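You operate a simulated robot arm through the tools that you are given. There is no shell and no other tool.

Carry out the task below with a simulated two-armed robot. There is one attempt and no reset: what you move stays moved.

Task
Turn the regulator knob to 8. Take the armoured cable from the left end of the flap bench and put it on the top of the wooden coil table. Fetch the orange wiping pad and set it on the lot card. Pick up the grey cartridge from the top of the wooden coil table with one hand, pass it to the other hand and put it on the top of the cleaning bench. Stack the taped box marked "S20" from the top of the wooden coil table on top of the taped box that says "S25". Fetch the white tag from the top of the grey stand and set it on the top of the wooden coil table. Close the sliding lid. Pull the left table drawer open. The order is free. Set down upright: orange wiping pad.

Only the result counts: the job must be done as asked and must still hold three seconds after the hand-in. Knocking over, shifting, dropping, spilling or breaking anything else fails it. A push-on lid holds only when it is set on centred and level and pressed home; a screw cap is set on level and turned clockwise until tight.

Robot
Two 6-joint arms with two-finger parallel grippers on one trunk, on a base that drives. Base frame: it is fixed to the floor where the robot stands at the start and does not move with it; the origin is under the middle of the robot, x ahead of it, y to its left, z up. Lengths are in mm, angles in degrees, forces in N, time in s.
The left shoulder is at the start at [80, 216, 1560], the right one opposite. With the tool pointing down near the work surface each hand reaches from about 100 to 520 mm from the robot's upright axis, wherever it stands, measured 20 degrees to its own side. Places, roughly: armoured cable [750, 0, 750]; grey cartridge (9x9x24 cm) [1200, -1600, 1000]; left table drawer [-600, -4500, 700]; lot card [2000, -2000, 750]; orange wiping pad (6x9x8 cm) [800, 100, 800]; regulator knob [500, 200, 1000]; sliding lid [3600, -2400, 800]; taped box [1250, -2000, 1000]; top of the cleaning bench [1800, -4700, 800]; top of the wooden coil table [1100, -2100, 900]; white tag [3500, -3000, 750]. Payload 3.43 kg a hand.
Tool frame (each hand has its own): the origin (TCP) lies between the finger pads and is the grasp point; the fingertips stand 30 mm ahead of it; z points along the fingers, y is the line along which they close. The gripper opens to 94 mm. The fingers are 28 mm wide and 10 mm thick; the gripper's body (50 by 96 mm) begins 55 mm behind the TCP.
Orientation is told as [roll, pitch, yaw] about the base's x, y, z axes, in that order, counted from this pose: with the fingers straight down and closing along the base's y, the tool's x points along the base's -x, its y along +y and its z along -z.

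Tools
- The arms move only by the tool servo_tool. It takes "left_series", "right_series" or both (then of equal length, played together; a hand with none holds still); each is a list of rows, each an object (a shift or turn left out is 0, a gripper value left out holds the last) with "translation": the shift along the tool's x, y, z in units of 50 mm (1.0 is 50 mm), a list of three; "rot": the turn, a rotation vector about the tool's x, y, z in units of 5 degrees (1.0 is 5 degrees), a list of three. In form: [{"translation": [tx, ty, tz], "rot": [ax, ay, az]}, ...]. A call has 1 to 20 rows; each row shifts and turns the commanded pose from where the row before left it, along the tool's axes as they then stand. "left_jaw" and "right_jaw" are, for a hand that has rows, the opening in per cent of the stroke, from 0 (shut) to 100 (fully open), set as the call begins (left out, the last holds). A call with a number of a shift or a turn outside -1 to 1 is refused whole. Each row takes 0.2 s and may step no farther than 50 mm and 8.6 degrees from the row before; otherwise, or with a gripper value out of range, the whole call is refused. A pose out of reach is approached as far as the arm can. The call stops where the force on the tool passes 40 N (or 10 N more than at its start, if that is more) or the arm is blocked; 0.2 s more then pass. Each finger travels about 72 mm/s and halts on what it meets, pressing with about 36 N; the grip force reading is that of the motor and also rises with nothing between the fingers. The clock runs only during rows and for 0.2 s after the last one: add rows that do not move to give the fingers time. The reply holds the time, the measured pose of the TCP, the force on the tool along the base axes, the opening and the grip force, in the units named above and with some noise, with the torque about the TCP (base axes, N m) and any sound that the robot's microphone picked up, and new pictures: "views" is both (left out), scene, wrist or none (wrist: the cameras of the hands that moved).
- Cameras (640 x 400 px; columns grow to the right, rows downward): "scene" is now at [94.4, 20.7, 1701.9]; the picture's right is [0.28, -0.96, 0.00], its down [-0.82, -0.24, -0.51] and it looks along [0.49, 0.14, -0.86] (base axes); focal length 266 px, centre (320, 200). "left" rides on the left gripper at [76, -14, -102] in its tool frame; the picture's right is [0.18, 0.98, 0.00], its down [-0.75, 0.14, -0.64] and it looks along [-0.63, 0.12, 0.77] (tool axes); focal length 243 px, centre (320, 200). "right" rides on the right gripper at [76, 14, -102] in its tool frame; the picture's right is [-0.18, 0.98, 0.00], its down [-0.75, -0.14, -0.64] and it looks along [-0.63, -0.12, 0.77] (tool axes); focal length 243 px, centre (320, 200).
- raise_lower(by): slides the trunk up (or, below 0, down) by that many mm; the arms and the scene camera ride with it, the base frame stays. It gives what a move gives, with no picture.
- steer(legs): drives the robot by 1 to 6 legs, each [ahead, left, turn to the left] in mm, mm and degrees, along the robot's own axes; the way and the turn of a leg run together, so that a leg with both is an arc; at most 1500 mm and 180 degrees a leg. The arms and the cameras ride along, it lands a little off, and it stops where it bumps. It gives what a move gives, and a new picture of the scene camera.
- pan_tilt(pan, tilt): turns the head with the scene camera to pan (to the left, within 86 degrees either way) and tilt (down, from -29 to 69), counted from straight ahead of the robot. It gives what a move gives, and a new picture of the scene camera.
- point_at(camera, pixels): there is no depth. For up to 12 entries [column, row, z] of the newest picture of that camera ("zoom" is the newest enlarged one), the place [x, y] in the base frame at which the ray of that pixel passes the height z, good to about 2 mm. It takes no simulated time.
- close_up(camera, box): a new picture of the part [left, top, right, bottom] of that camera's present view, enlarged. It takes no simulated time.
- hand_in(): hands the job in; it is judged then, once.

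Leave the grippers open and the arms clear of the work at the hand-in unless told otherwise.

The tools are called after "Emit:" by a JSON object that holds its "method" and its "body". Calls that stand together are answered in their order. servo_tool: Moves the arms, as the interface text tells. Its arguments: {"type":"object","properties":{"left_series":{"type":"array"},"left_jaw":{"type":"number"},"right_series":{"type":"array"},"right_jaw":{"type":"number"},"views":{"type":"string","enum":["both","scene","wrist","none"]}},"required":[]} The other tools are called the same way: raise_lower (by) slides the trunk up or down; steer (legs) drives the base; pan_tilt (pan, tilt) turns the head that bears the scene camera; point_at (camera, pixels) gives the place at which the rays of pixels pass given heights; close_up (camera, box) takes an enlarged picture of a part of a camera's view; hand_in () hands the job in.

At the start:

```text
clock: 0.0
left_tcp_pos: [312.7, 232.7, 998.3]
left_ee_rot: [0.0, -0.2, 0.0]
left_contact_force: [1.1, 0.3, 0.0]
left_ft_torque: [0.0, -0.02, -0.02]
left_gripper_width: 93.8
left_gripper_force: 0.1
right_tcp_pos: [614.1, -151.9, 999.0]
right_ee_rot: [0.0, 0.0, 0.0]
right_contact_force: [0.6, 0.3, -0.1]
right_ft_torque: [0.03, 0.0, 0.0]
right_gripper_width: 93.8
right_gripper_force: 0.0
trunk travel left (down, up): [-789.0, 51.0]
robot x, y, heading: [2.8, -1.2, -0.2]
head pan, tilt: [16.5, 59.3]
```

scene: 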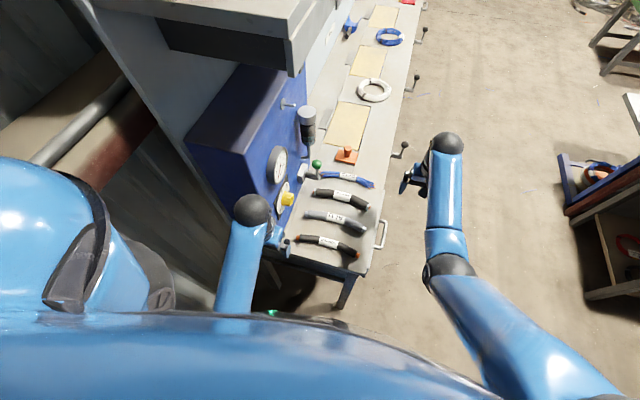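
right: 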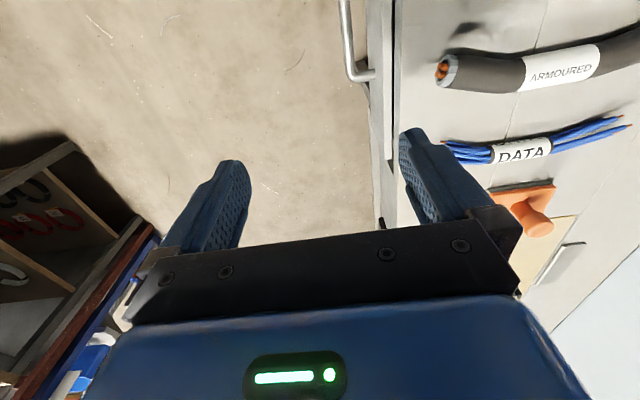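
left: 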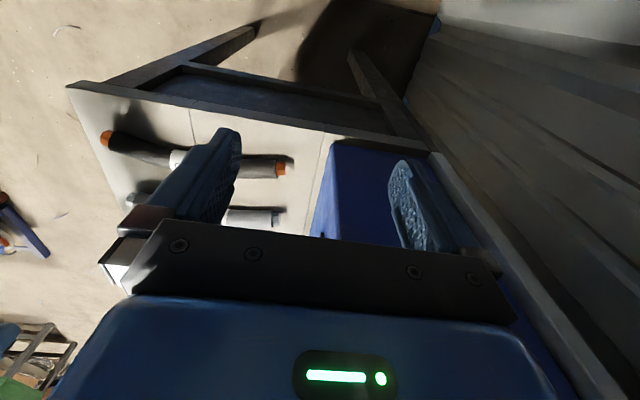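

I see a flap bench ahead and left with cables, an orange pad and a regulator panel with a yellow knob around (287,200). I'll zoom in on these first.

Emit:
{"method": "close_up", "body": {"camera": "scene", "box": [240, 80, 420, 280]}}

Emit:
{"method": "close_up", "body": {"camera": "scene", "box": [250, 130, 330, 250]}}

Emit:
{"method": "close_up", "body": {"camera": "right", "box": [380, 0, 640, 260]}}

```text
2.00 times, centred on (330, 180) of scene
```

zoom: 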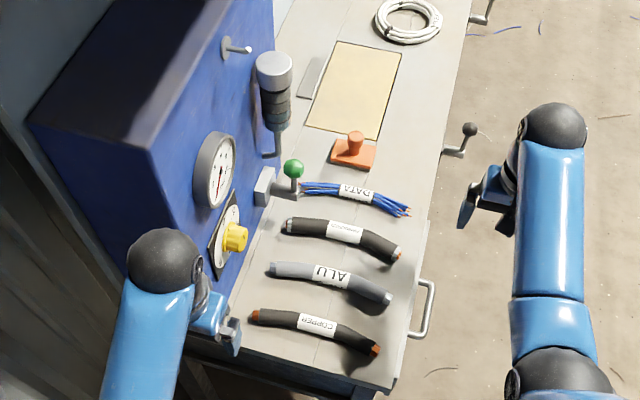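

```text
3.33 times, centred on (290, 190) of scene
```

zoom: 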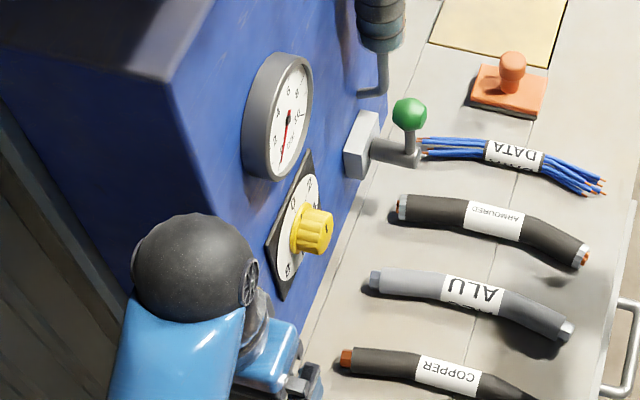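

```text
1.54 times, centred on (510, 130) of right
```

zoom: 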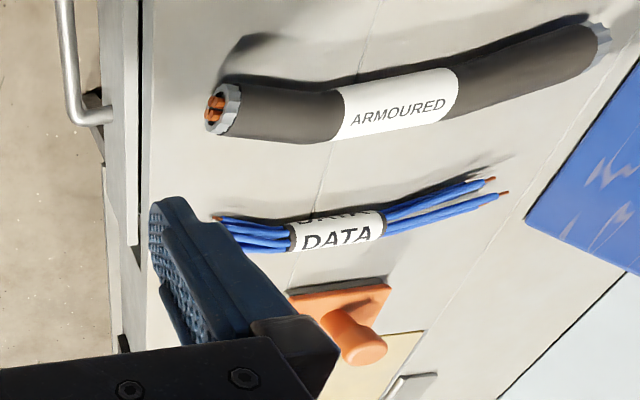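

I'll measure the bench objects in the scene picture: armoured cable ends and label, pad, knob.

Emit:
{"method": "point_at", "body": {"camera": "scene", "pixels": [[315, 192, 750], [342, 197, 750], [366, 207, 750], [347, 151, 800], [347, 158, 750], [290, 198, 1000], [287, 199, 1000], [270, 250, 750], [372, 272, 750], [420, 0, 750], [277, 165, 1000], [316, 165, 850]]}}

Emit:
{"method": "pan_tilt", "body": {"pan": 40, "tilt": 45}}

```text
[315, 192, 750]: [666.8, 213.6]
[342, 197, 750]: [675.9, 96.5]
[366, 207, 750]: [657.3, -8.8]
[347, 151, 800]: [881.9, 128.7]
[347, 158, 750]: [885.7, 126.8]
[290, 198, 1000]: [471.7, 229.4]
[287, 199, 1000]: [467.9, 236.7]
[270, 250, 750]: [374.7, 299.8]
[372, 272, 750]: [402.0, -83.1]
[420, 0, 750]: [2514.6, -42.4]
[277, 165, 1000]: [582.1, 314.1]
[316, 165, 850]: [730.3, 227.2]
```

```text
clock: 0.9
left_tcp_pos: [311.4, 231.2, 999.5]
left_ee_rot: [0.0, -0.3, 0.0]
left_contact_force: [0.0, -0.3, 0.3]
left_ft_torque: [0.02, -0.03, -0.03]
left_gripper_width: 94.1
left_gripper_force: 0.1
right_tcp_pos: [614.4, -151.5, 1000.4]
right_ee_rot: [0.1, -0.1, 0.0]
right_contact_force: [-0.5, 0.7, 0.0]
right_ft_torque: [-0.02, -0.01, 0.0]
right_gripper_width: 94.0
right_gripper_force: 0.0
trunk travel left (down, up): [-789.0, 51.0]
robot x, y, heading: [1.3, -3.9, 0.1]
head pan, tilt: [40.0, 45.0]
```

scene: 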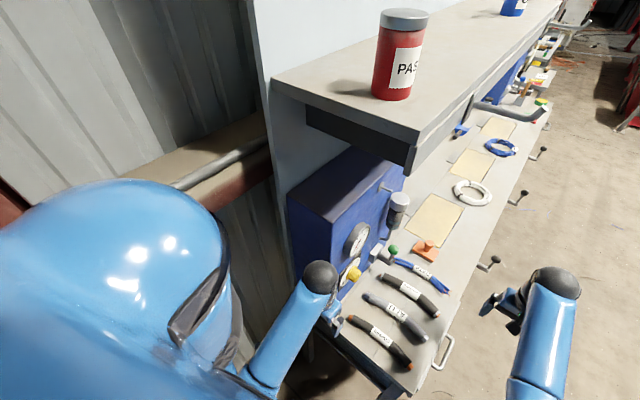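

The knob is seen too obliquely from here. I'll survey the room first by panning right.

Emit:
{"method": "pan_tilt", "body": {"pan": -30, "tilt": 25}}

Emit:
{"method": "pan_tilt", "body": {"pan": -80, "tilt": 25}}

```text
clock: 2.3
left_tcp_pos: [311.5, 232.3, 998.2]
left_ee_rot: [0.0, -0.4, 0.0]
left_contact_force: [0.4, -0.3, 0.5]
left_ft_torque: [-0.01, -0.01, -0.01]
left_gripper_width: 94.0
left_gripper_force: 0.1
right_tcp_pos: [614.0, -151.7, 999.8]
right_ee_rot: [0.0, 0.1, 0.0]
right_contact_force: [0.2, 0.2, 1.1]
right_ft_torque: [0.0, -0.03, -0.01]
right_gripper_width: 93.9
right_gripper_force: 0.1
trunk travel left (down, up): [-789.0, 51.0]
robot x, y, heading: [-1.1, 1.0, -0.3]
head pan, tilt: [-30.0, 25.0]
```

scene: 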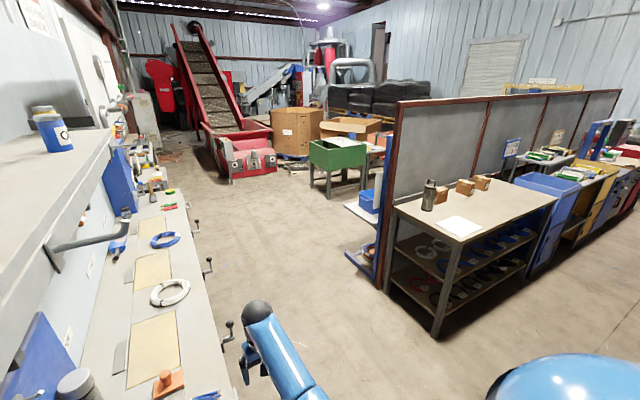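

```text
clock: 3.5
left_tcp_pos: [312.7, 232.5, 998.8]
left_ee_rot: [0.0, -0.2, 0.0]
left_contact_force: [0.2, -0.2, 0.1]
left_ft_torque: [0.0, -0.01, 0.0]
left_gripper_width: 93.9
left_gripper_force: 0.0
right_tcp_pos: [612.7, -152.4, 1000.2]
right_ee_rot: [0.0, 0.0, 0.0]
right_contact_force: [-0.5, 0.2, -0.1]
right_ft_torque: [0.01, -0.01, -0.02]
right_gripper_width: 94.1
right_gripper_force: 0.0
trunk travel left (down, up): [-789.0, 51.0]
robot x, y, heading: [-2.4, 1.4, -0.1]
head pan, tilt: [-80.0, 25.0]
```

scene: 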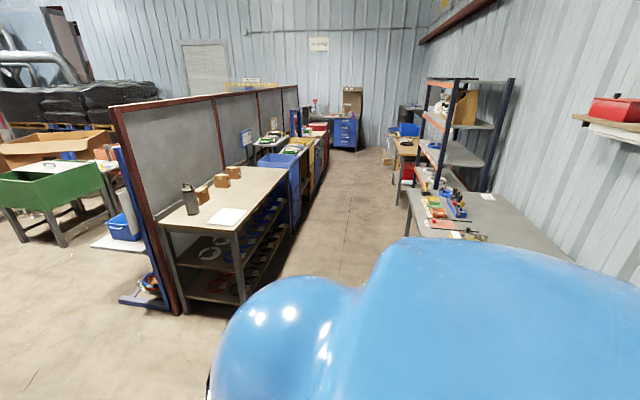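

I'll zoom in on the coil table and surroundings in this picture.

Emit:
{"method": "close_up", "body": {"camera": "scene", "box": [100, 150, 300, 310]}}

Emit:
{"method": "close_up", "body": {"camera": "scene", "box": [230, 80, 390, 200]}}

Emit:
{"method": "point_at", "body": {"camera": "scene", "pixels": [[192, 213, 900], [201, 198, 900], [222, 183, 900], [234, 176, 900], [160, 222, 900], [235, 230, 900], [287, 168, 900], [225, 215, 900], [174, 312, 0], [290, 230, 0], [360, 150, 0], [407, 235, 750]]}}

```text
2.50 times, centred on (200, 230) of scene
```

zoom: 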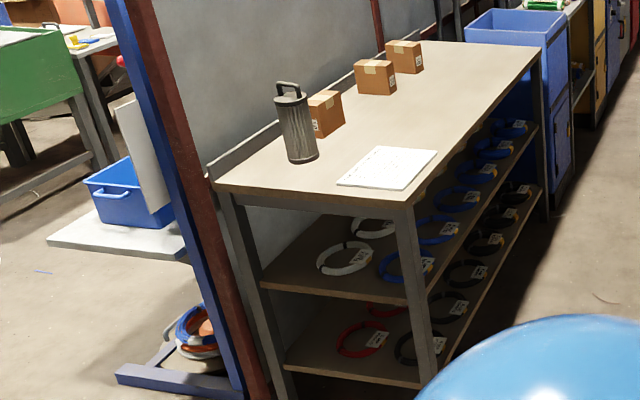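

```text
3.33 times, centred on (310, 140) of scene
```

zoom: 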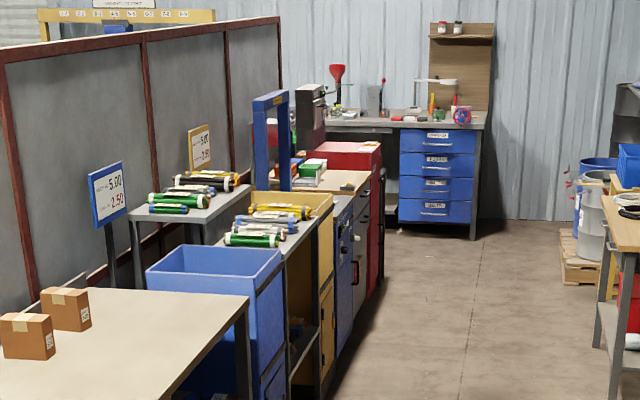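

```text
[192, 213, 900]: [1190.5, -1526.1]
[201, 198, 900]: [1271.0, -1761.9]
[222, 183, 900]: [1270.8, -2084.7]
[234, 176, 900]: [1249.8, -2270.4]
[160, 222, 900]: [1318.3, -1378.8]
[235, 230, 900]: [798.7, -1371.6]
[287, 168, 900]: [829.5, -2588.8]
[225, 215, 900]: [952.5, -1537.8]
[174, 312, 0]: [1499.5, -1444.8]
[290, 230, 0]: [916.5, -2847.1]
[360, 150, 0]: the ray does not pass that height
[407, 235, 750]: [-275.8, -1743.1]
```

The coil table spans x≈800–1320, y≈-1370 to -2590. First the knob: I'll back off, move right, turn to face the flap bench, and sidestep along it at a safe distance.

Emit:
{"method": "steer", "body": {"legs": [[-150, 0, 0], [0, -600, 0], [0, 0, 90]]}}

Emit:
{"method": "pan_tilt", "body": {"pan": -35, "tilt": 35}}

```text
clock: 5.0
left_tcp_pos: [179.2, 250.2, 998.0]
left_ee_rot: [0.1, -0.3, -3.2]
left_contact_force: [-0.1, -0.6, 0.3]
left_ft_torque: [0.02, 0.0, 0.05]
left_gripper_width: 94.1
left_gripper_force: 0.2
right_tcp_pos: [457.9, -151.4, 997.2]
right_ee_rot: [0.0, 0.3, -3.3]
right_contact_force: [1.0, -1.1, -0.3]
right_ft_torque: [0.04, 0.0, 0.02]
right_gripper_width: 94.0
right_gripper_force: 0.1
trunk travel left (down, up): [-789.0, 51.0]
robot x, y, heading: [-144.2, 38.5, -3.3]
head pan, tilt: [-80.0, 25.0]
stopped in leg 2: the robot was blocked; the commanded pose is now the measured one
```

scene: 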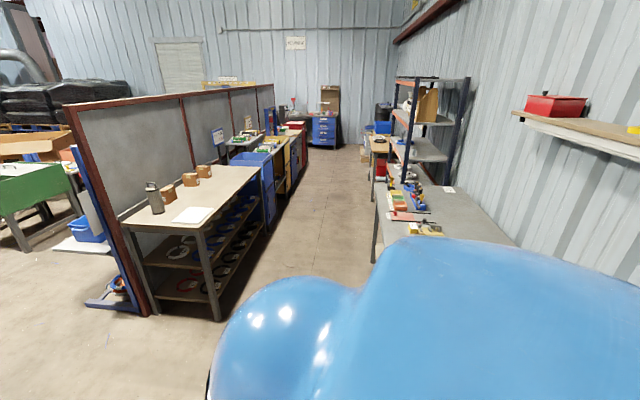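

```text
clock: 6.2
left_tcp_pos: [176.7, 251.0, 998.4]
left_ee_rot: [0.2, -0.3, -3.2]
left_contact_force: [-0.4, 0.3, 0.1]
left_ft_torque: [0.01, 0.0, 0.01]
left_gripper_width: 93.9
left_gripper_force: 0.1
right_tcp_pos: [456.2, -149.1, 999.6]
right_ee_rot: [-0.1, 0.0, -3.2]
right_contact_force: [0.0, 0.5, 0.5]
right_ft_torque: [-0.02, 0.04, -0.01]
right_gripper_width: 94.1
right_gripper_force: 0.0
trunk travel left (down, up): [-789.0, 51.0]
robot x, y, heading: [-149.4, 40.0, -3.2]
head pan, tilt: [-35.0, 35.0]
```

scene: 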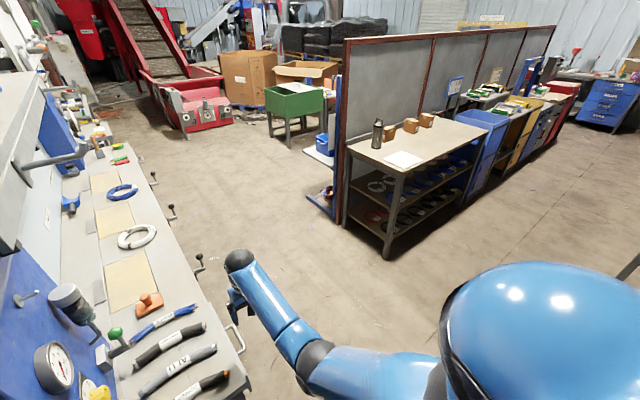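

Blocked to the right after backing. I'll look at what is on my right.

Emit:
{"method": "pan_tilt", "body": {"pan": -86, "tilt": 50}}

Emit:
{"method": "pan_tilt", "body": {"pan": 86, "tilt": 45}}

```text
clock: 7.4
left_tcp_pos: [176.2, 253.7, 998.4]
left_ee_rot: [0.0, -0.4, -3.2]
left_contact_force: [-0.1, -0.1, 0.4]
left_ft_torque: [-0.04, 0.02, 0.05]
left_gripper_width: 93.8
left_gripper_force: 0.0
right_tcp_pos: [455.7, -147.6, 998.7]
right_ee_rot: [0.0, 0.1, -3.3]
right_contact_force: [-0.5, -0.3, -0.4]
right_ft_torque: [-0.01, 0.0, 0.0]
right_gripper_width: 94.1
right_gripper_force: 0.1
trunk travel left (down, up): [-789.0, 51.0]
robot x, y, heading: [-145.7, 32.0, -3.1]
head pan, tilt: [-85.9, 50.0]
```

scene: 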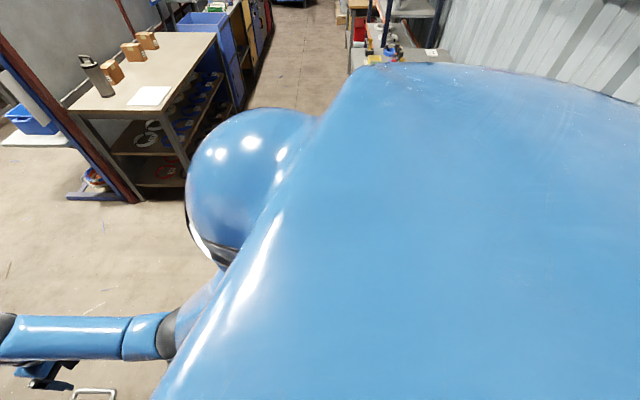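

```text
clock: 10.0
left_tcp_pos: [177.3, 252.3, 998.5]
left_ee_rot: [0.0, -0.3, -3.2]
left_contact_force: [0.1, -0.8, -0.1]
left_ft_torque: [0.02, 0.01, 0.0]
left_gripper_width: 94.0
left_gripper_force: 0.0
right_tcp_pos: [457.1, -147.4, 998.5]
right_ee_rot: [0.0, 0.1, -3.2]
right_contact_force: [0.5, 0.7, -0.2]
right_ft_torque: [0.02, 0.0, 0.01]
right_gripper_width: 93.9
right_gripper_force: 0.0
trunk travel left (down, up): [-789.0, 51.0]
robot x, y, heading: [-146.7, 39.5, -2.9]
head pan, tilt: [85.9, 45.0]
```

scene: 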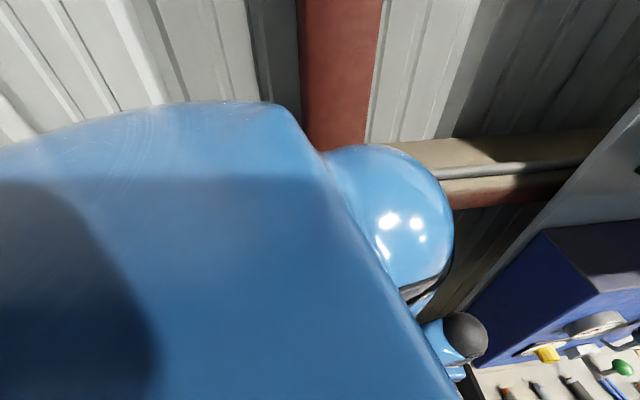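

Something unseen sits low to my right rear. I'll go forward again and then sidestep right.

Emit:
{"method": "steer", "body": {"legs": [[170, 0, 3], [0, -300, 0]]}}

```text
clock: 11.5
left_tcp_pos: [329.2, 264.6, 998.8]
left_ee_rot: [-0.2, 0.3, -0.1]
left_contact_force: [0.0, 0.6, 0.6]
left_ft_torque: [0.02, 0.0, 0.01]
left_gripper_width: 94.0
left_gripper_force: 0.0
right_tcp_pos: [632.7, -121.6, 998.6]
right_ee_rot: [-0.1, 0.0, -0.3]
right_contact_force: [0.0, -0.9, -0.1]
right_ft_torque: [0.04, 0.03, 0.01]
right_gripper_width: 94.0
right_gripper_force: 0.0
trunk travel left (down, up): [-789.0, 51.0]
robot x, y, heading: [17.8, 34.8, 0.2]
head pan, tilt: [85.9, 45.0]
stopped in leg 1: the force on the tool passed its limit at 54 N (the readings are from after the stop); the commanded pose is now the measured one
```

scene: 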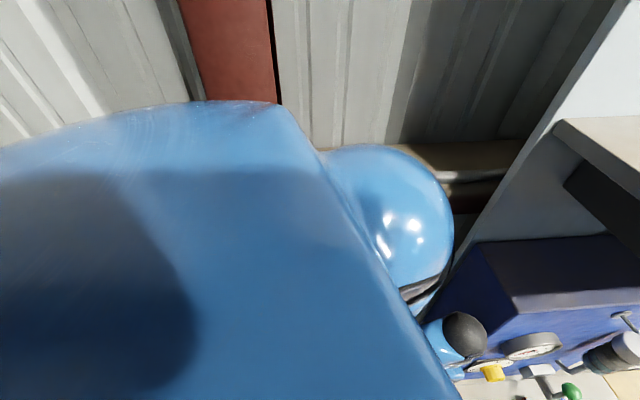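

The left hand brushed the blue box's end and stopped; force is now nil. I'll back off 40 and sidestep right.

Emit:
{"method": "steer", "body": {"legs": [[-30, 0, 0], [0, -250, 0]]}}

Emit:
{"method": "close_up", "body": {"camera": "left", "box": [0, 0, 640, 400]}}

```text
clock: 13.8
left_tcp_pos: [299.4, 17.0, 997.0]
left_ee_rot: [-0.2, 0.3, -0.3]
left_contact_force: [-0.1, 0.2, -0.5]
left_ft_torque: [-0.03, -0.01, 0.0]
left_gripper_width: 94.1
left_gripper_force: 0.1
right_tcp_pos: [600.8, -368.8, 998.6]
right_ee_rot: [-0.2, 0.1, -0.2]
right_contact_force: [-0.2, 0.6, 0.4]
right_ft_torque: [0.0, -0.02, 0.0]
right_gripper_width: 94.0
right_gripper_force: 0.1
trunk travel left (down, up): [-789.0, 51.0]
robot x, y, heading: [-12.3, -219.4, -0.2]
head pan, tilt: [85.9, 45.0]
```

scene: 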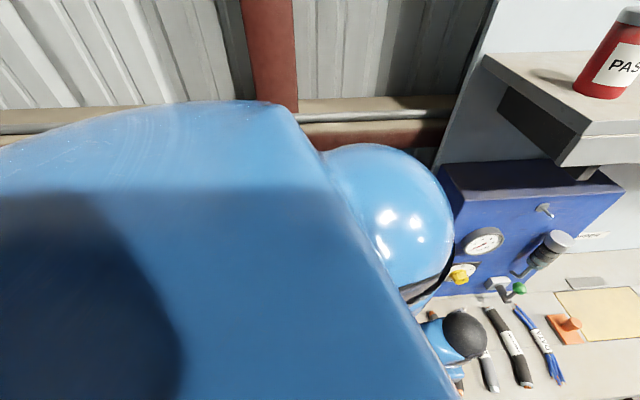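

```text
1.00 times, centred on (320, 200) of left (not enlarged: the box is as wide or as high as the picture)
```

zoom: 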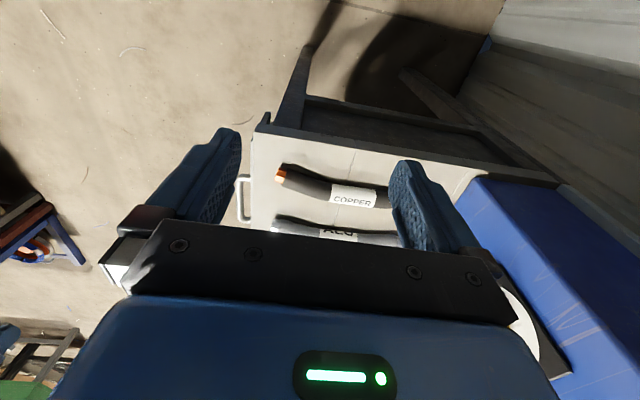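

Free now. Continue right 350, then turn left 90.

Emit:
{"method": "steer", "body": {"legs": [[0, -380, 0], [0, 0, 90]]}}

Emit:
{"method": "pan_tilt", "body": {"pan": -20, "tilt": 45}}

```text
clock: 20.0
left_tcp_pos: [-245.8, -287.0, 997.7]
left_ee_rot: [0.0, 0.2, 90.0]
left_contact_force: [-0.3, 0.6, -0.3]
left_ft_torque: [-0.02, 0.01, -0.01]
left_gripper_width: 94.0
left_gripper_force: 0.0
right_tcp_pos: [138.9, 17.9, 999.5]
right_ee_rot: [-0.1, 0.1, 90.0]
right_contact_force: [-0.7, -0.4, -0.9]
right_ft_torque: [0.02, 0.02, 0.04]
right_gripper_width: 94.0
right_gripper_force: 0.1
trunk travel left (down, up): [-789.0, 51.0]
robot x, y, heading: [-12.2, -599.7, 89.9]
head pan, tilt: [85.9, 45.0]
```

scene: 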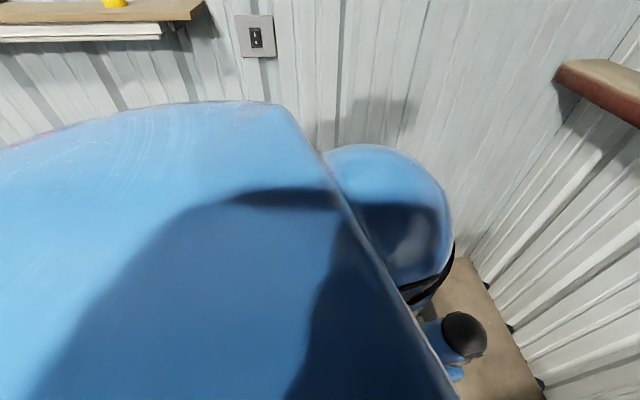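

```text
clock: 21.8
left_tcp_pos: [-245.0, -286.6, 998.0]
left_ee_rot: [-0.1, 0.2, 90.1]
left_contact_force: [0.5, -0.2, 0.0]
left_ft_torque: [0.02, -0.02, -0.02]
left_gripper_width: 94.1
left_gripper_force: 0.0
right_tcp_pos: [139.1, 17.3, 999.3]
right_ee_rot: [0.0, 0.0, 90.0]
right_contact_force: [1.8, 0.6, 0.4]
right_ft_torque: [0.01, 0.0, -0.03]
right_gripper_width: 94.0
right_gripper_force: 0.1
trunk travel left (down, up): [-789.0, 51.0]
robot x, y, heading: [-13.3, -598.4, 90.1]
head pan, tilt: [-20.0, 45.0]
```

scene: 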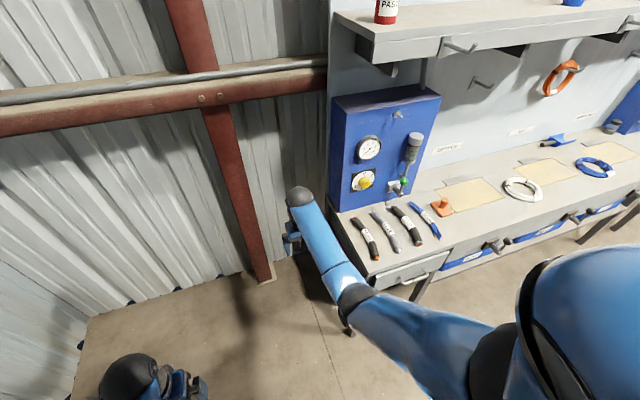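

The panel is visible to my right-front. I'll back 80 and sidestep right 480 to face it.

Emit:
{"method": "steer", "body": {"legs": [[-80, 0, 0], [0, -480, 0]]}}

Emit:
{"method": "pan_tilt", "body": {"pan": 5, "tilt": 40}}

```text
clock: 25.3
left_tcp_pos: [231.0, -366.0, 998.9]
left_ee_rot: [-0.2, 0.2, 90.2]
left_contact_force: [-0.1, -0.4, -0.3]
left_ft_torque: [0.0, -0.01, 0.0]
left_gripper_width: 93.9
left_gripper_force: 0.3
right_tcp_pos: [612.5, -62.3, 998.8]
right_ee_rot: [0.0, 0.0, 90.1]
right_contact_force: [-0.4, -0.5, 0.3]
right_ft_torque: [-0.02, 0.02, -0.01]
right_gripper_width: 94.1
right_gripper_force: 0.1
trunk travel left (down, up): [-789.0, 51.0]
robot x, y, heading: [462.6, -675.4, 90.1]
head pan, tilt: [-20.0, 45.0]
```

scene: 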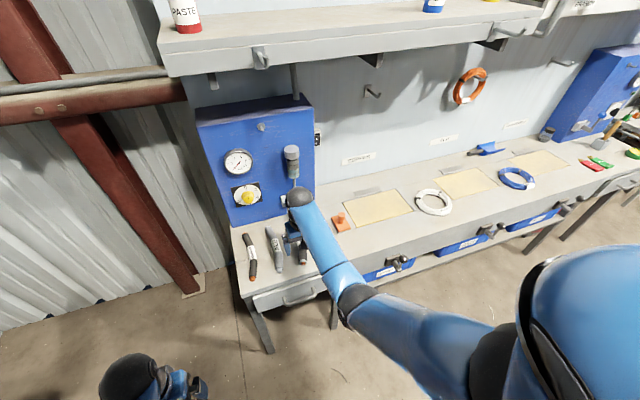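

```text
clock: 26.2
left_tcp_pos: [232.1, -366.8, 998.9]
left_ee_rot: [0.0, 0.3, 90.1]
left_contact_force: [0.0, -0.4, -0.2]
left_ft_torque: [0.01, -0.02, 0.0]
left_gripper_width: 93.9
left_gripper_force: 0.1
right_tcp_pos: [617.2, -61.5, 999.8]
right_ee_rot: [0.1, 0.0, 90.1]
right_contact_force: [-0.7, -0.3, -0.6]
right_ft_torque: [-0.02, -0.03, 0.0]
right_gripper_width: 93.9
right_gripper_force: 0.1
trunk travel left (down, up): [-789.0, 51.0]
robot x, y, heading: [466.6, -676.8, 90.1]
head pan, tilt: [5.0, 40.0]
```

scene: 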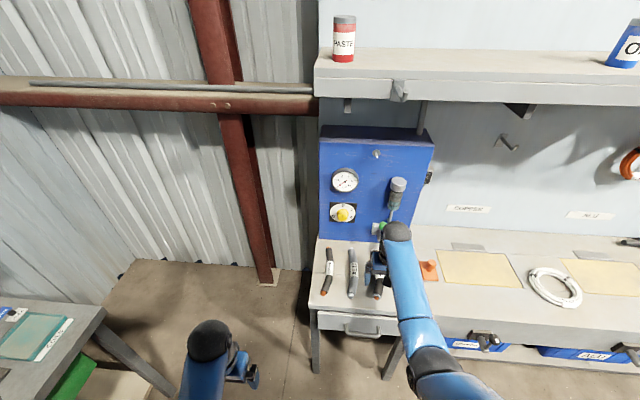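

Emit:
{"method": "close_up", "body": {"camera": "scene", "box": [316, 160, 380, 240]}}

Emit:
{"method": "close_up", "body": {"camera": "scene", "box": [300, 120, 460, 320]}}

Emit:
{"method": "point_at", "body": {"camera": "scene", "pixels": [[343, 213, 1000], [343, 213, 950], [345, 240, 750], [342, 222, 950], [320, 65, 1400], [320, 240, 750], [310, 308, 750]]}}

```text
5.00 times, centred on (348, 200) of scene
```

zoom: 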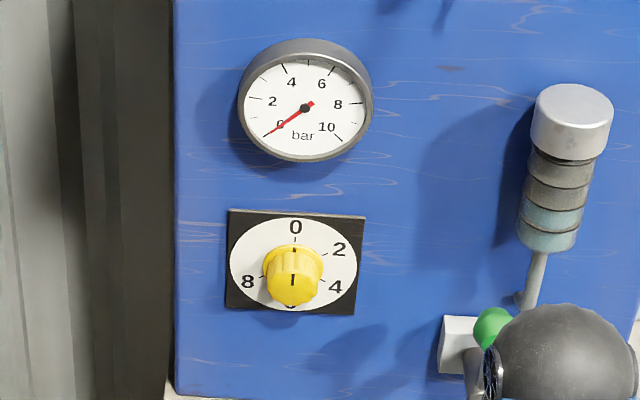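

```text
2.00 times, centred on (380, 220) of scene
```

zoom: 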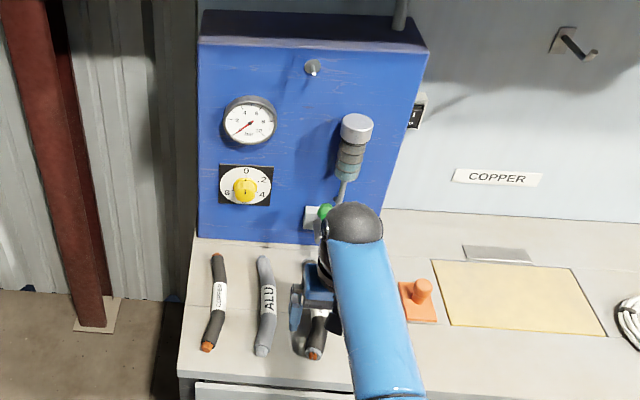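

```text
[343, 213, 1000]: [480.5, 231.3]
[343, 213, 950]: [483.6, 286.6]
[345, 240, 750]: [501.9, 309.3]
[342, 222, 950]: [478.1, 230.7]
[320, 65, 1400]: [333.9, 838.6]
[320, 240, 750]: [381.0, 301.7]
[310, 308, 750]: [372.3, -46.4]
```

The dial shows 0 at top, 2 and 4 to the right, 8 at lower left; the gauge reads 0. I'll retract and raise the right arm, and extend the left arm before tilting it horizontal.

Emit:
{"method": "servo_tool", "body": {"left_series": [{"translation": [-0.8, 0, 0]}, {"translation": [-0.8, 0, 0]}, {"translation": [-0.8, 0, 0]}, {"translation": [-0.8, 0, 0]}, {"translation": [-0.8, 0, 0]}, {}], "right_series": [{"translation": [0.9, 0, -0.3]}, {"translation": [0.9, 0, -0.3]}, {"translation": [0.9, 0, -0.3]}, {"translation": [0.9, 0, -0.4]}, {"translation": [0.9, 0, -0.4]}, {"translation": [0.9, 0.5, -0.4]}], "views": "none"}}

Emit:
{"method": "servo_tool", "body": {"left_series": [{"rot": [0, -1, 0]}, {"rot": [0, -1, 0]}, {"rot": [0, -1, 0]}, {"rot": [0, -1, 0]}, {"rot": [0, -1, 0]}, {"rot": [0, -1, 0]}, {"rot": [0, -1, 0]}, {"rot": [0, -1, 0]}, {"rot": [0, -1, 0]}, {"rot": [0, -1, 0]}, {"rot": [0, -1, 0]}, {"rot": [0, -1, 0]}, {"rot": [0, -1, 0]}, {"rot": [0, -1, 0]}, {"rot": [0, -1, 0]}, {"rot": [0, -1, 0]}, {"rot": [0, -1, 0]}, {"rot": [0, -1, 0]}, {}]}}

```text
refused: row 6 steps farther than a row can; nothing moved
```

```text
clock: 29.1
left_tcp_pos: [269.2, -355.8, 1006.0]
left_ee_rot: [0.9, -67.0, 79.5]
left_contact_force: [0.3, -0.4, 0.0]
left_ft_torque: [0.0, 0.05, 0.01]
left_gripper_width: 94.1
left_gripper_force: 0.0
right_tcp_pos: [617.5, -61.9, 1002.4]
right_ee_rot: [-0.1, 0.0, 90.1]
right_contact_force: [0.2, -0.1, 0.0]
right_ft_torque: [-0.01, 0.02, -0.06]
right_gripper_width: 94.1
right_gripper_force: 0.1
trunk travel left (down, up): [-789.0, 51.0]
robot x, y, heading: [465.0, -677.5, 90.1]
head pan, tilt: [5.0, 40.0]
stopped in row 14 (left hand): the arm was blocked; the commanded pose is now the measured one
```

scene: 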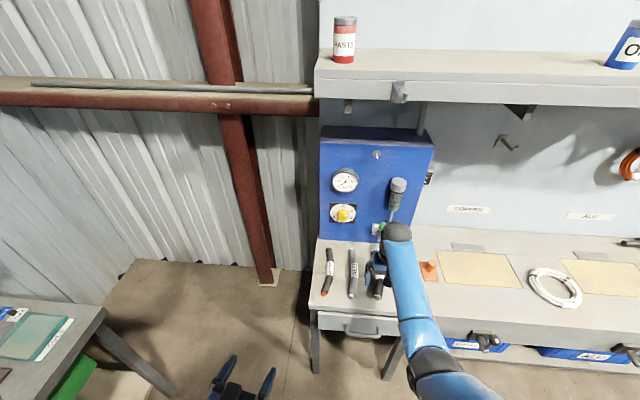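
left: 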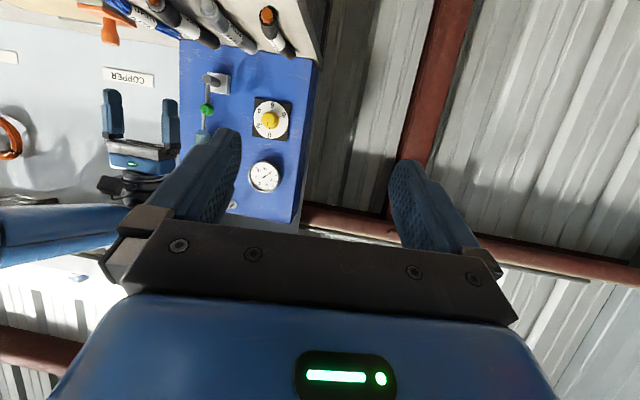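

The left hand was too close to the body to finish tilting. The wrist picture shows the dial upside-down at (272,118); I'll zoom on it.

Emit:
{"method": "close_up", "body": {"camera": "left", "box": [240, 85, 304, 145]}}

Emit:
{"method": "servo_tool", "body": {"right_series": [{"translation": [0.9, 0, -0.3]}, {"translation": [0.9, 0, -0.3]}, {"translation": [0.9, 0, -0.3]}, {"translation": [0.9, 0, -0.3]}, {"translation": [0.9, 0, -0.3]}, {"translation": [0.8, 0.3, -0.3]}], "views": "none"}}

```text
6.67 times, centred on (272, 115) of left
```

zoom: 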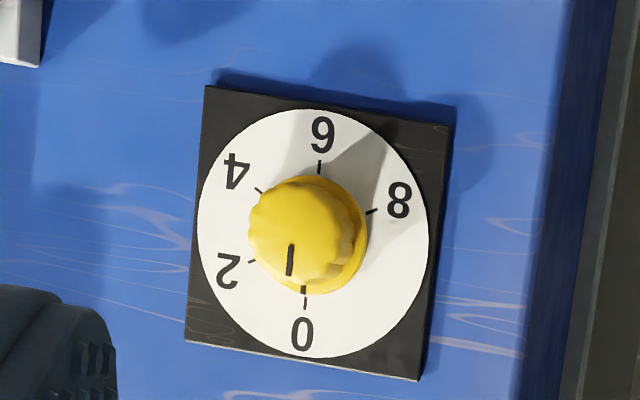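

```text
clock: 30.5
left_tcp_pos: [269.1, -358.3, 1004.2]
left_ee_rot: [0.9, -67.0, 79.7]
left_contact_force: [-0.7, -0.9, 0.6]
left_ft_torque: [-0.04, 0.0, 0.01]
left_gripper_width: 94.1
left_gripper_force: 0.0
right_tcp_pos: [598.2, -311.1, 992.1]
right_ee_rot: [0.1, -0.2, 90.0]
right_contact_force: [0.2, 0.1, 0.5]
right_ft_torque: [0.01, 0.02, 0.03]
right_gripper_width: 94.0
right_gripper_force: 0.0
right hand out of reach, approached as far as the arm can: row 2, 3, 4, 5, 6
trunk travel left (down, up): [-789.0, 51.0]
robot x, y, heading: [461.7, -674.5, 90.1]
head pan, tilt: [5.0, 40.0]
```

The knob points at 0; labels run clockwise 0, 2, 4, 6, 8 about 60° apart, so 8 is ~240° clockwise. I'll push the left hand forward, straighten its heading and bring it horizontal.

Emit:
{"method": "servo_tool", "body": {"left_series": [{"translation": [-0.337, 0.058, 0.795]}, {"translation": [-0.337, 0.058, 0.795]}, {"translation": [-0.337, 0.058, 0.795]}, {"translation": [-0.337, 0.058, 0.795]}, {"translation": [-0.337, 0.058, 0.795]}, {"translation": [-0.337, 0.058, 0.795]}, {"rot": [-0.64, 0, -0.27]}, {"rot": [-0.64, 0, -0.27]}, {"rot": [-0.64, 0, -0.27]}, {"rot": [0, -0.92, 0]}, {"rot": [0, -0.92, 0]}, {"rot": [0, -0.92, 0]}, {"rot": [0, -0.92, 0]}, {"rot": [0, -0.92, 0]}, {}]}}

```text
clock: 33.7
left_tcp_pos: [294.5, -98.8, 1003.7]
left_ee_rot: [94.4, -89.5, -3.7]
left_contact_force: [-0.3, -0.1, -0.7]
left_ft_torque: [0.01, 0.01, 0.0]
left_gripper_width: 94.2
left_gripper_force: 0.0
right_tcp_pos: [598.7, -309.0, 990.9]
right_ee_rot: [0.0, -0.1, 90.1]
right_contact_force: [0.2, 0.0, 0.6]
right_ft_torque: [0.01, -0.02, 0.01]
right_gripper_width: 94.1
right_gripper_force: 0.1
trunk travel left (down, up): [-789.0, 51.0]
robot x, y, heading: [466.9, -671.5, 90.2]
head pan, tilt: [5.0, 40.0]
```

scene: 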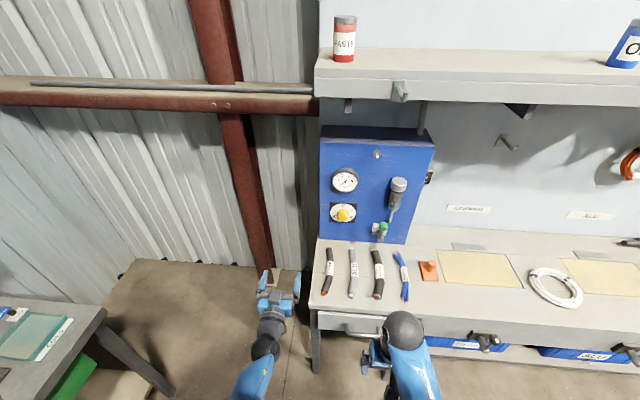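
left: 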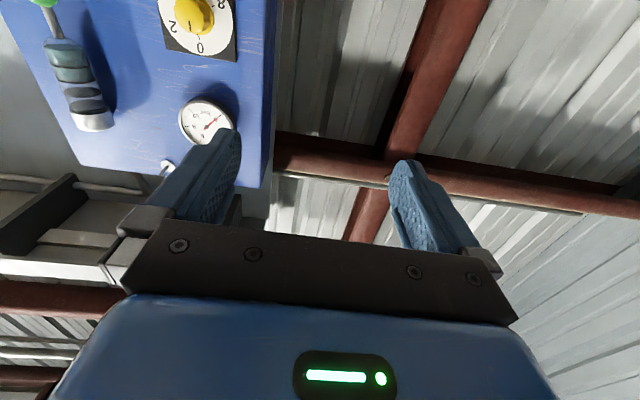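

Hand horizontal. I'll triangulate the knob using both the left and scene pictures, and measure bench things now unobstructed.

Emit:
{"method": "point_at", "body": {"camera": "left", "pixels": [[186, 18, 970], [186, 18, 980], [195, 12, 970], [195, 12, 980]]}}

Emit:
{"method": "close_up", "body": {"camera": "scene", "box": [310, 180, 470, 320]}}

Emit:
{"method": "point_at", "body": {"camera": "scene", "pixels": [[343, 216, 970], [343, 216, 980], [343, 212, 970], [343, 212, 980]]}}

Emit:
{"method": "close_up", "body": {"camera": "left", "box": [150, 0, 240, 70]}}

```text
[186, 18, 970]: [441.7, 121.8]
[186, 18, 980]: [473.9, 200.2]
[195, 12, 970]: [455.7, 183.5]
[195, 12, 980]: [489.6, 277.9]
```

```text
2.86 times, centred on (390, 250) of scene
```

zoom: 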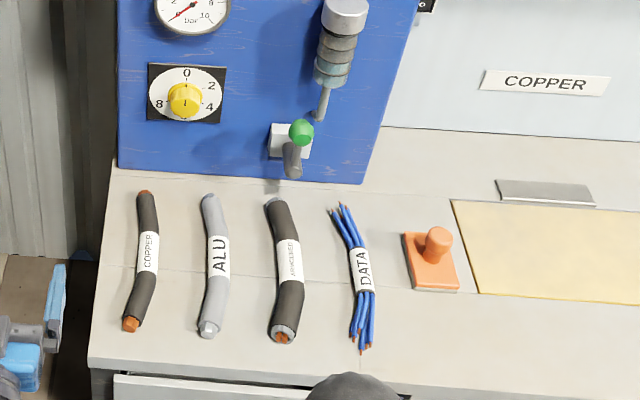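

```text
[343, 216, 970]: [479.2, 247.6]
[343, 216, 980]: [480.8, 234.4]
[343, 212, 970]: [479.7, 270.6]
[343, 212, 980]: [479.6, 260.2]
```

```text
5.71 times, centred on (195, 35) of left
```

zoom: 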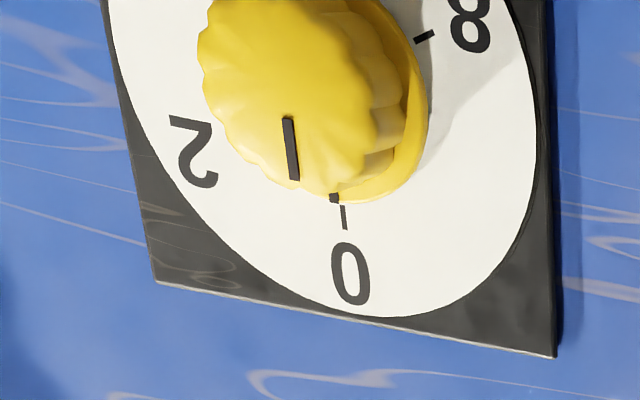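

Knob face centre ≈ (480, 231, 981), dial plane y≈259. I'll drive ahead 230 and right 110.

Emit:
{"method": "steer", "body": {"legs": [[0, -110, 0], [230, 0, 0]]}}

Emit:
{"method": "close_up", "body": {"camera": "left", "box": [0, 0, 640, 400]}}

```text
clock: 36.2
left_tcp_pos: [401.3, 126.9, 1004.1]
left_ee_rot: [119.2, -89.6, -28.2]
left_contact_force: [-0.4, -0.6, -0.3]
left_ft_torque: [-0.04, 0.01, 0.01]
left_gripper_width: 94.2
left_gripper_force: 0.2
right_tcp_pos: [706.7, -84.0, 993.1]
right_ee_rot: [0.0, -0.2, 90.3]
right_contact_force: [0.2, -0.3, 0.2]
right_ft_torque: [0.0, -0.03, 0.0]
right_gripper_width: 93.8
right_gripper_force: 0.1
trunk travel left (down, up): [-789.0, 51.0]
robot x, y, heading: [574.4, -447.6, 90.3]
head pan, tilt: [5.0, 40.0]
```

scene: 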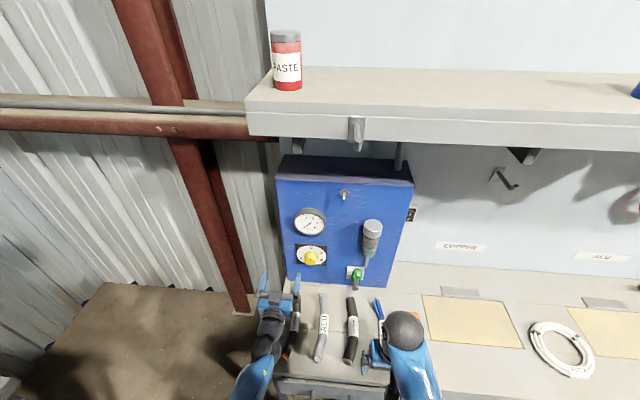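

```text
1.00 times, centred on (320, 200) of left (not enlarged: the box is as wide or as high as the picture)
```

zoom: 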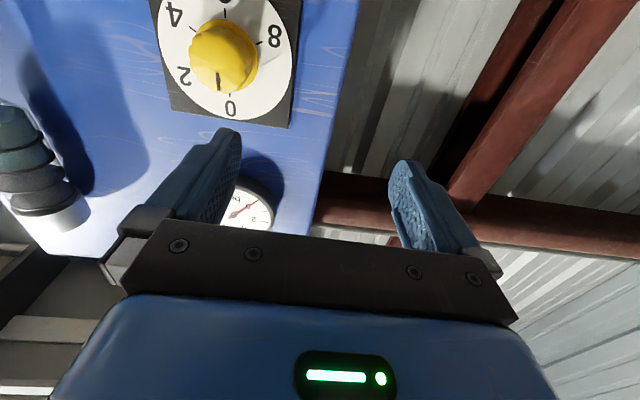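

Refine the knob position from the nearer views.

Emit:
{"method": "close_up", "body": {"camera": "scene", "box": [290, 240, 338, 270]}}

Emit:
{"method": "close_up", "body": {"camera": "left", "box": [150, 0, 310, 130]}}

Emit:
{"method": "point_at", "body": {"camera": "left", "pixels": [[217, 58, 970], [217, 58, 980], [217, 58, 990], [225, 56, 980]]}}

Emit:
{"method": "point_at", "body": {"camera": "scene", "pixels": [[311, 258, 970], [311, 258, 980], [311, 258, 990], [308, 255, 980]]}}

```text
13.33 times, centred on (314, 255) of scene
```

zoom: 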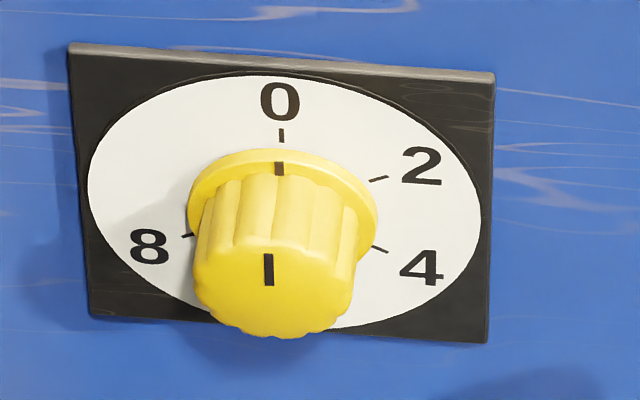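

```text
3.08 times, centred on (230, 65) of left
```

zoom: 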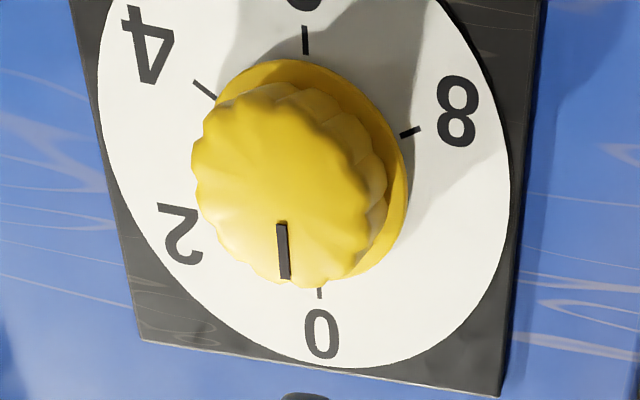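

```text
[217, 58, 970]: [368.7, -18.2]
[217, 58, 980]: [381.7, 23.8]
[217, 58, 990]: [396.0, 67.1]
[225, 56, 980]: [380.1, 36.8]
```

```text
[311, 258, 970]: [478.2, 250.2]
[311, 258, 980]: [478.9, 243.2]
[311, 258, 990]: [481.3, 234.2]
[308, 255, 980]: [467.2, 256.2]
```

The "left" point lookup used the older picture; I'll use the zoom picture: knob face centre at about (285,185).

Emit:
{"method": "point_at", "body": {"camera": "zoom", "pixels": [[285, 185, 970], [285, 185, 980], [285, 185, 990], [318, 170, 980], [318, 170, 990]]}}

Emit:
{"method": "close_up", "body": {"camera": "scene", "box": [290, 240, 338, 270]}}

Emit:
{"method": "point_at", "body": {"camera": "zoom", "pixels": [[272, 285, 970], [272, 285, 980], [272, 285, 990], [284, 200, 980], [284, 200, 985], [72, 45, 1010], [490, 340, 950]]}}

```text
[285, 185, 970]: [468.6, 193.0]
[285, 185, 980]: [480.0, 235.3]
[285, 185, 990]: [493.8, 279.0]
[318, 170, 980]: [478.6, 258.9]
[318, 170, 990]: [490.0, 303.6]
```

```text
13.33 times, centred on (314, 255) of scene
```

zoom: 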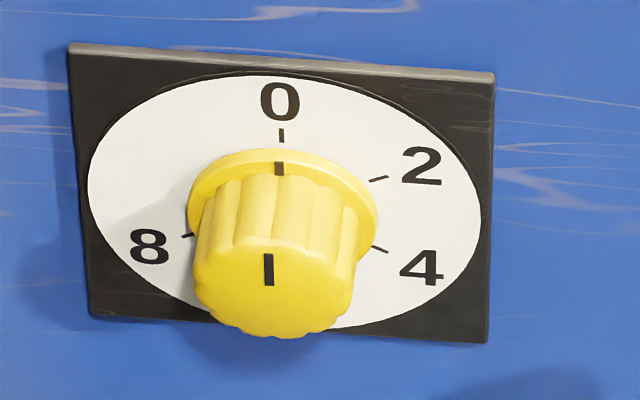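

```text
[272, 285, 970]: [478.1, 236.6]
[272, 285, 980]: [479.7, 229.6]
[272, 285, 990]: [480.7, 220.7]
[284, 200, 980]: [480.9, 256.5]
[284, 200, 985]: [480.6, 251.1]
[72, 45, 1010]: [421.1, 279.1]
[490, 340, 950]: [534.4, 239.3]
```

Knob face ≈ (480, 233, 980). Moving the left hand in line with the knob, 50 mm short, then pre-rolling it -60° (counterclockwise).

Emit:
{"method": "servo_tool", "body": {"left_series": [{"translation": [0.16, -0.527, 0.3]}, {"translation": [0.16, -0.527, 0.3]}, {"translation": [0.16, -0.527, 0.3]}, {"rot": [0, 0, -1]}, {"rot": [0, 0, -1]}, {"rot": [0, 0, -1]}, {"rot": [0, 0, -1]}, {"rot": [0, 0, -1]}, {"rot": [0, 0, -1]}, {"rot": [0, 0, -1]}, {"rot": [0, 0, -1]}, {"rot": [0, 0, -1]}, {"rot": [0, 0, -1]}, {"rot": [0, 0, -1]}, {"rot": [0, 0, -1]}, {}], "left_jaw": 85}}

```text
clock: 39.6
left_tcp_pos: [487.6, 169.2, 1005.5]
left_ee_rot: [-89.5, -30.4, -179.1]
left_contact_force: [-0.8, -0.2, -0.4]
left_ft_torque: [-0.04, -0.01, -0.01]
left_gripper_width: 79.9
left_gripper_force: 0.0
left hand out of reach, approached as far as the arm can: row 13, 14, 15
right_tcp_pos: [706.6, -80.6, 991.2]
right_ee_rot: [0.0, -0.2, 90.3]
right_contact_force: [0.3, 0.5, -0.8]
right_ft_torque: [0.0, 0.01, -0.02]
right_gripper_width: 93.8
right_gripper_force: 0.0
trunk travel left (down, up): [-789.0, 51.0]
robot x, y, heading: [574.0, -447.6, 90.2]
head pan, tilt: [5.0, 40.0]
```

scene: 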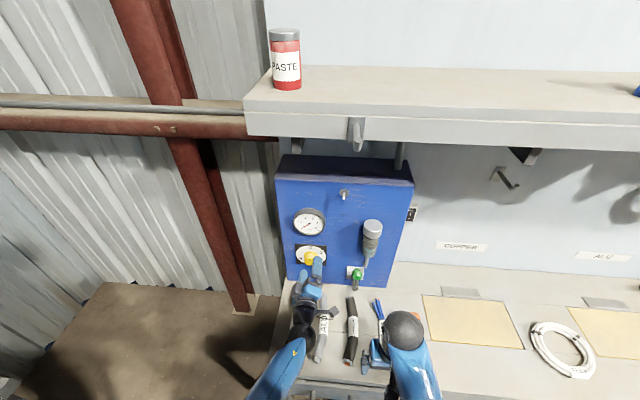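
left: 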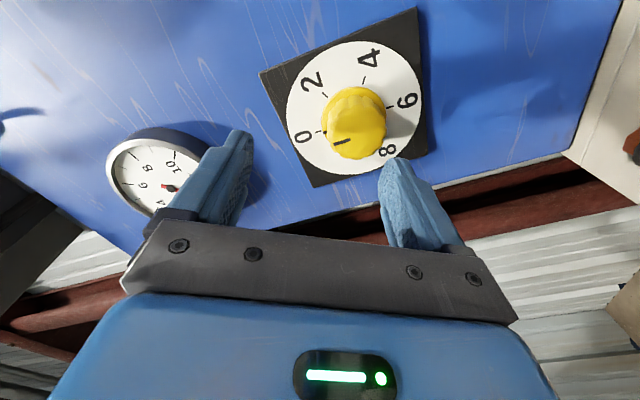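

The reach ended early (z 1005 vs wanted 980). I'll lower the trunk 100 and re-aim the hand.

Emit:
{"method": "raise_lower", "body": {"by": -100}}

```text
clock: 41.0
left_tcp_pos: [487.0, 168.7, 906.8]
left_ee_rot: [-89.7, -30.5, -179.0]
left_contact_force: [-0.5, -0.2, 0.3]
left_ft_torque: [-0.01, -0.01, 0.01]
left_gripper_width: 80.1
left_gripper_force: 0.1
right_tcp_pos: [705.0, -81.0, 891.5]
right_ee_rot: [0.0, -0.1, 90.3]
right_contact_force: [0.6, 0.2, 0.5]
right_ft_torque: [0.0, 0.01, 0.02]
right_gripper_width: 94.0
right_gripper_force: 0.0
trunk travel left (down, up): [-689.0, 151.0]
robot x, y, heading: [576.4, -446.0, 90.4]
head pan, tilt: [5.0, 40.0]
```

Emit:
{"method": "servo_tool", "body": {"left_series": [{}, {}], "views": "none"}}

```text
clock: 41.6
left_tcp_pos: [486.9, 170.9, 905.8]
left_ee_rot: [-89.6, -30.5, -179.0]
left_contact_force: [-0.4, -0.2, -0.6]
left_ft_torque: [-0.02, 0.03, -0.01]
left_gripper_width: 79.9
left_gripper_force: 0.1
right_tcp_pos: [704.9, -80.6, 891.1]
right_ee_rot: [0.0, -0.2, 90.3]
right_contact_force: [0.5, 0.7, -0.6]
right_ft_torque: [0.01, 0.0, 0.02]
right_gripper_width: 94.2
right_gripper_force: 0.1
trunk travel left (down, up): [-689.0, 151.0]
robot x, y, heading: [574.7, -446.6, 90.1]
head pan, tilt: [5.0, 40.0]
```

Emit:
{"method": "servo_tool", "body": {"left_series": [{"translation": [-0.43, -0.606, 0]}, {"translation": [-0.43, -0.606, 0]}, {}]}}

```text
clock: 42.4
left_tcp_pos: [480.8, 168.7, 979.3]
left_ee_rot: [-89.7, -30.5, -179.2]
left_contact_force: [0.6, -0.6, 0.6]
left_ft_torque: [0.0, 0.02, -0.01]
left_gripper_width: 79.7
left_gripper_force: 0.1
right_tcp_pos: [706.5, -80.2, 890.6]
right_ee_rot: [0.0, 0.0, 90.2]
right_contact_force: [-0.1, 0.2, 0.0]
right_ft_torque: [0.0, 0.0, -0.03]
right_gripper_width: 94.0
right_gripper_force: 0.0
trunk travel left (down, up): [-689.0, 151.0]
robot x, y, heading: [574.8, -448.2, 90.3]
head pan, tilt: [5.0, 40.0]
```

scene: 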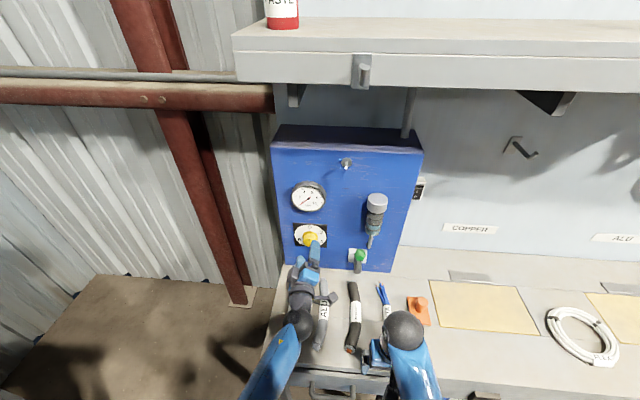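
left: 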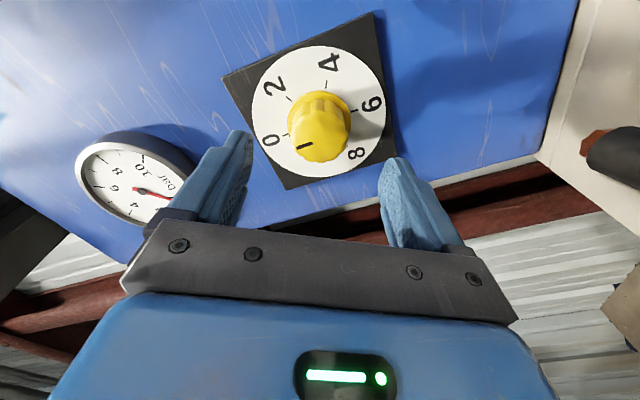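

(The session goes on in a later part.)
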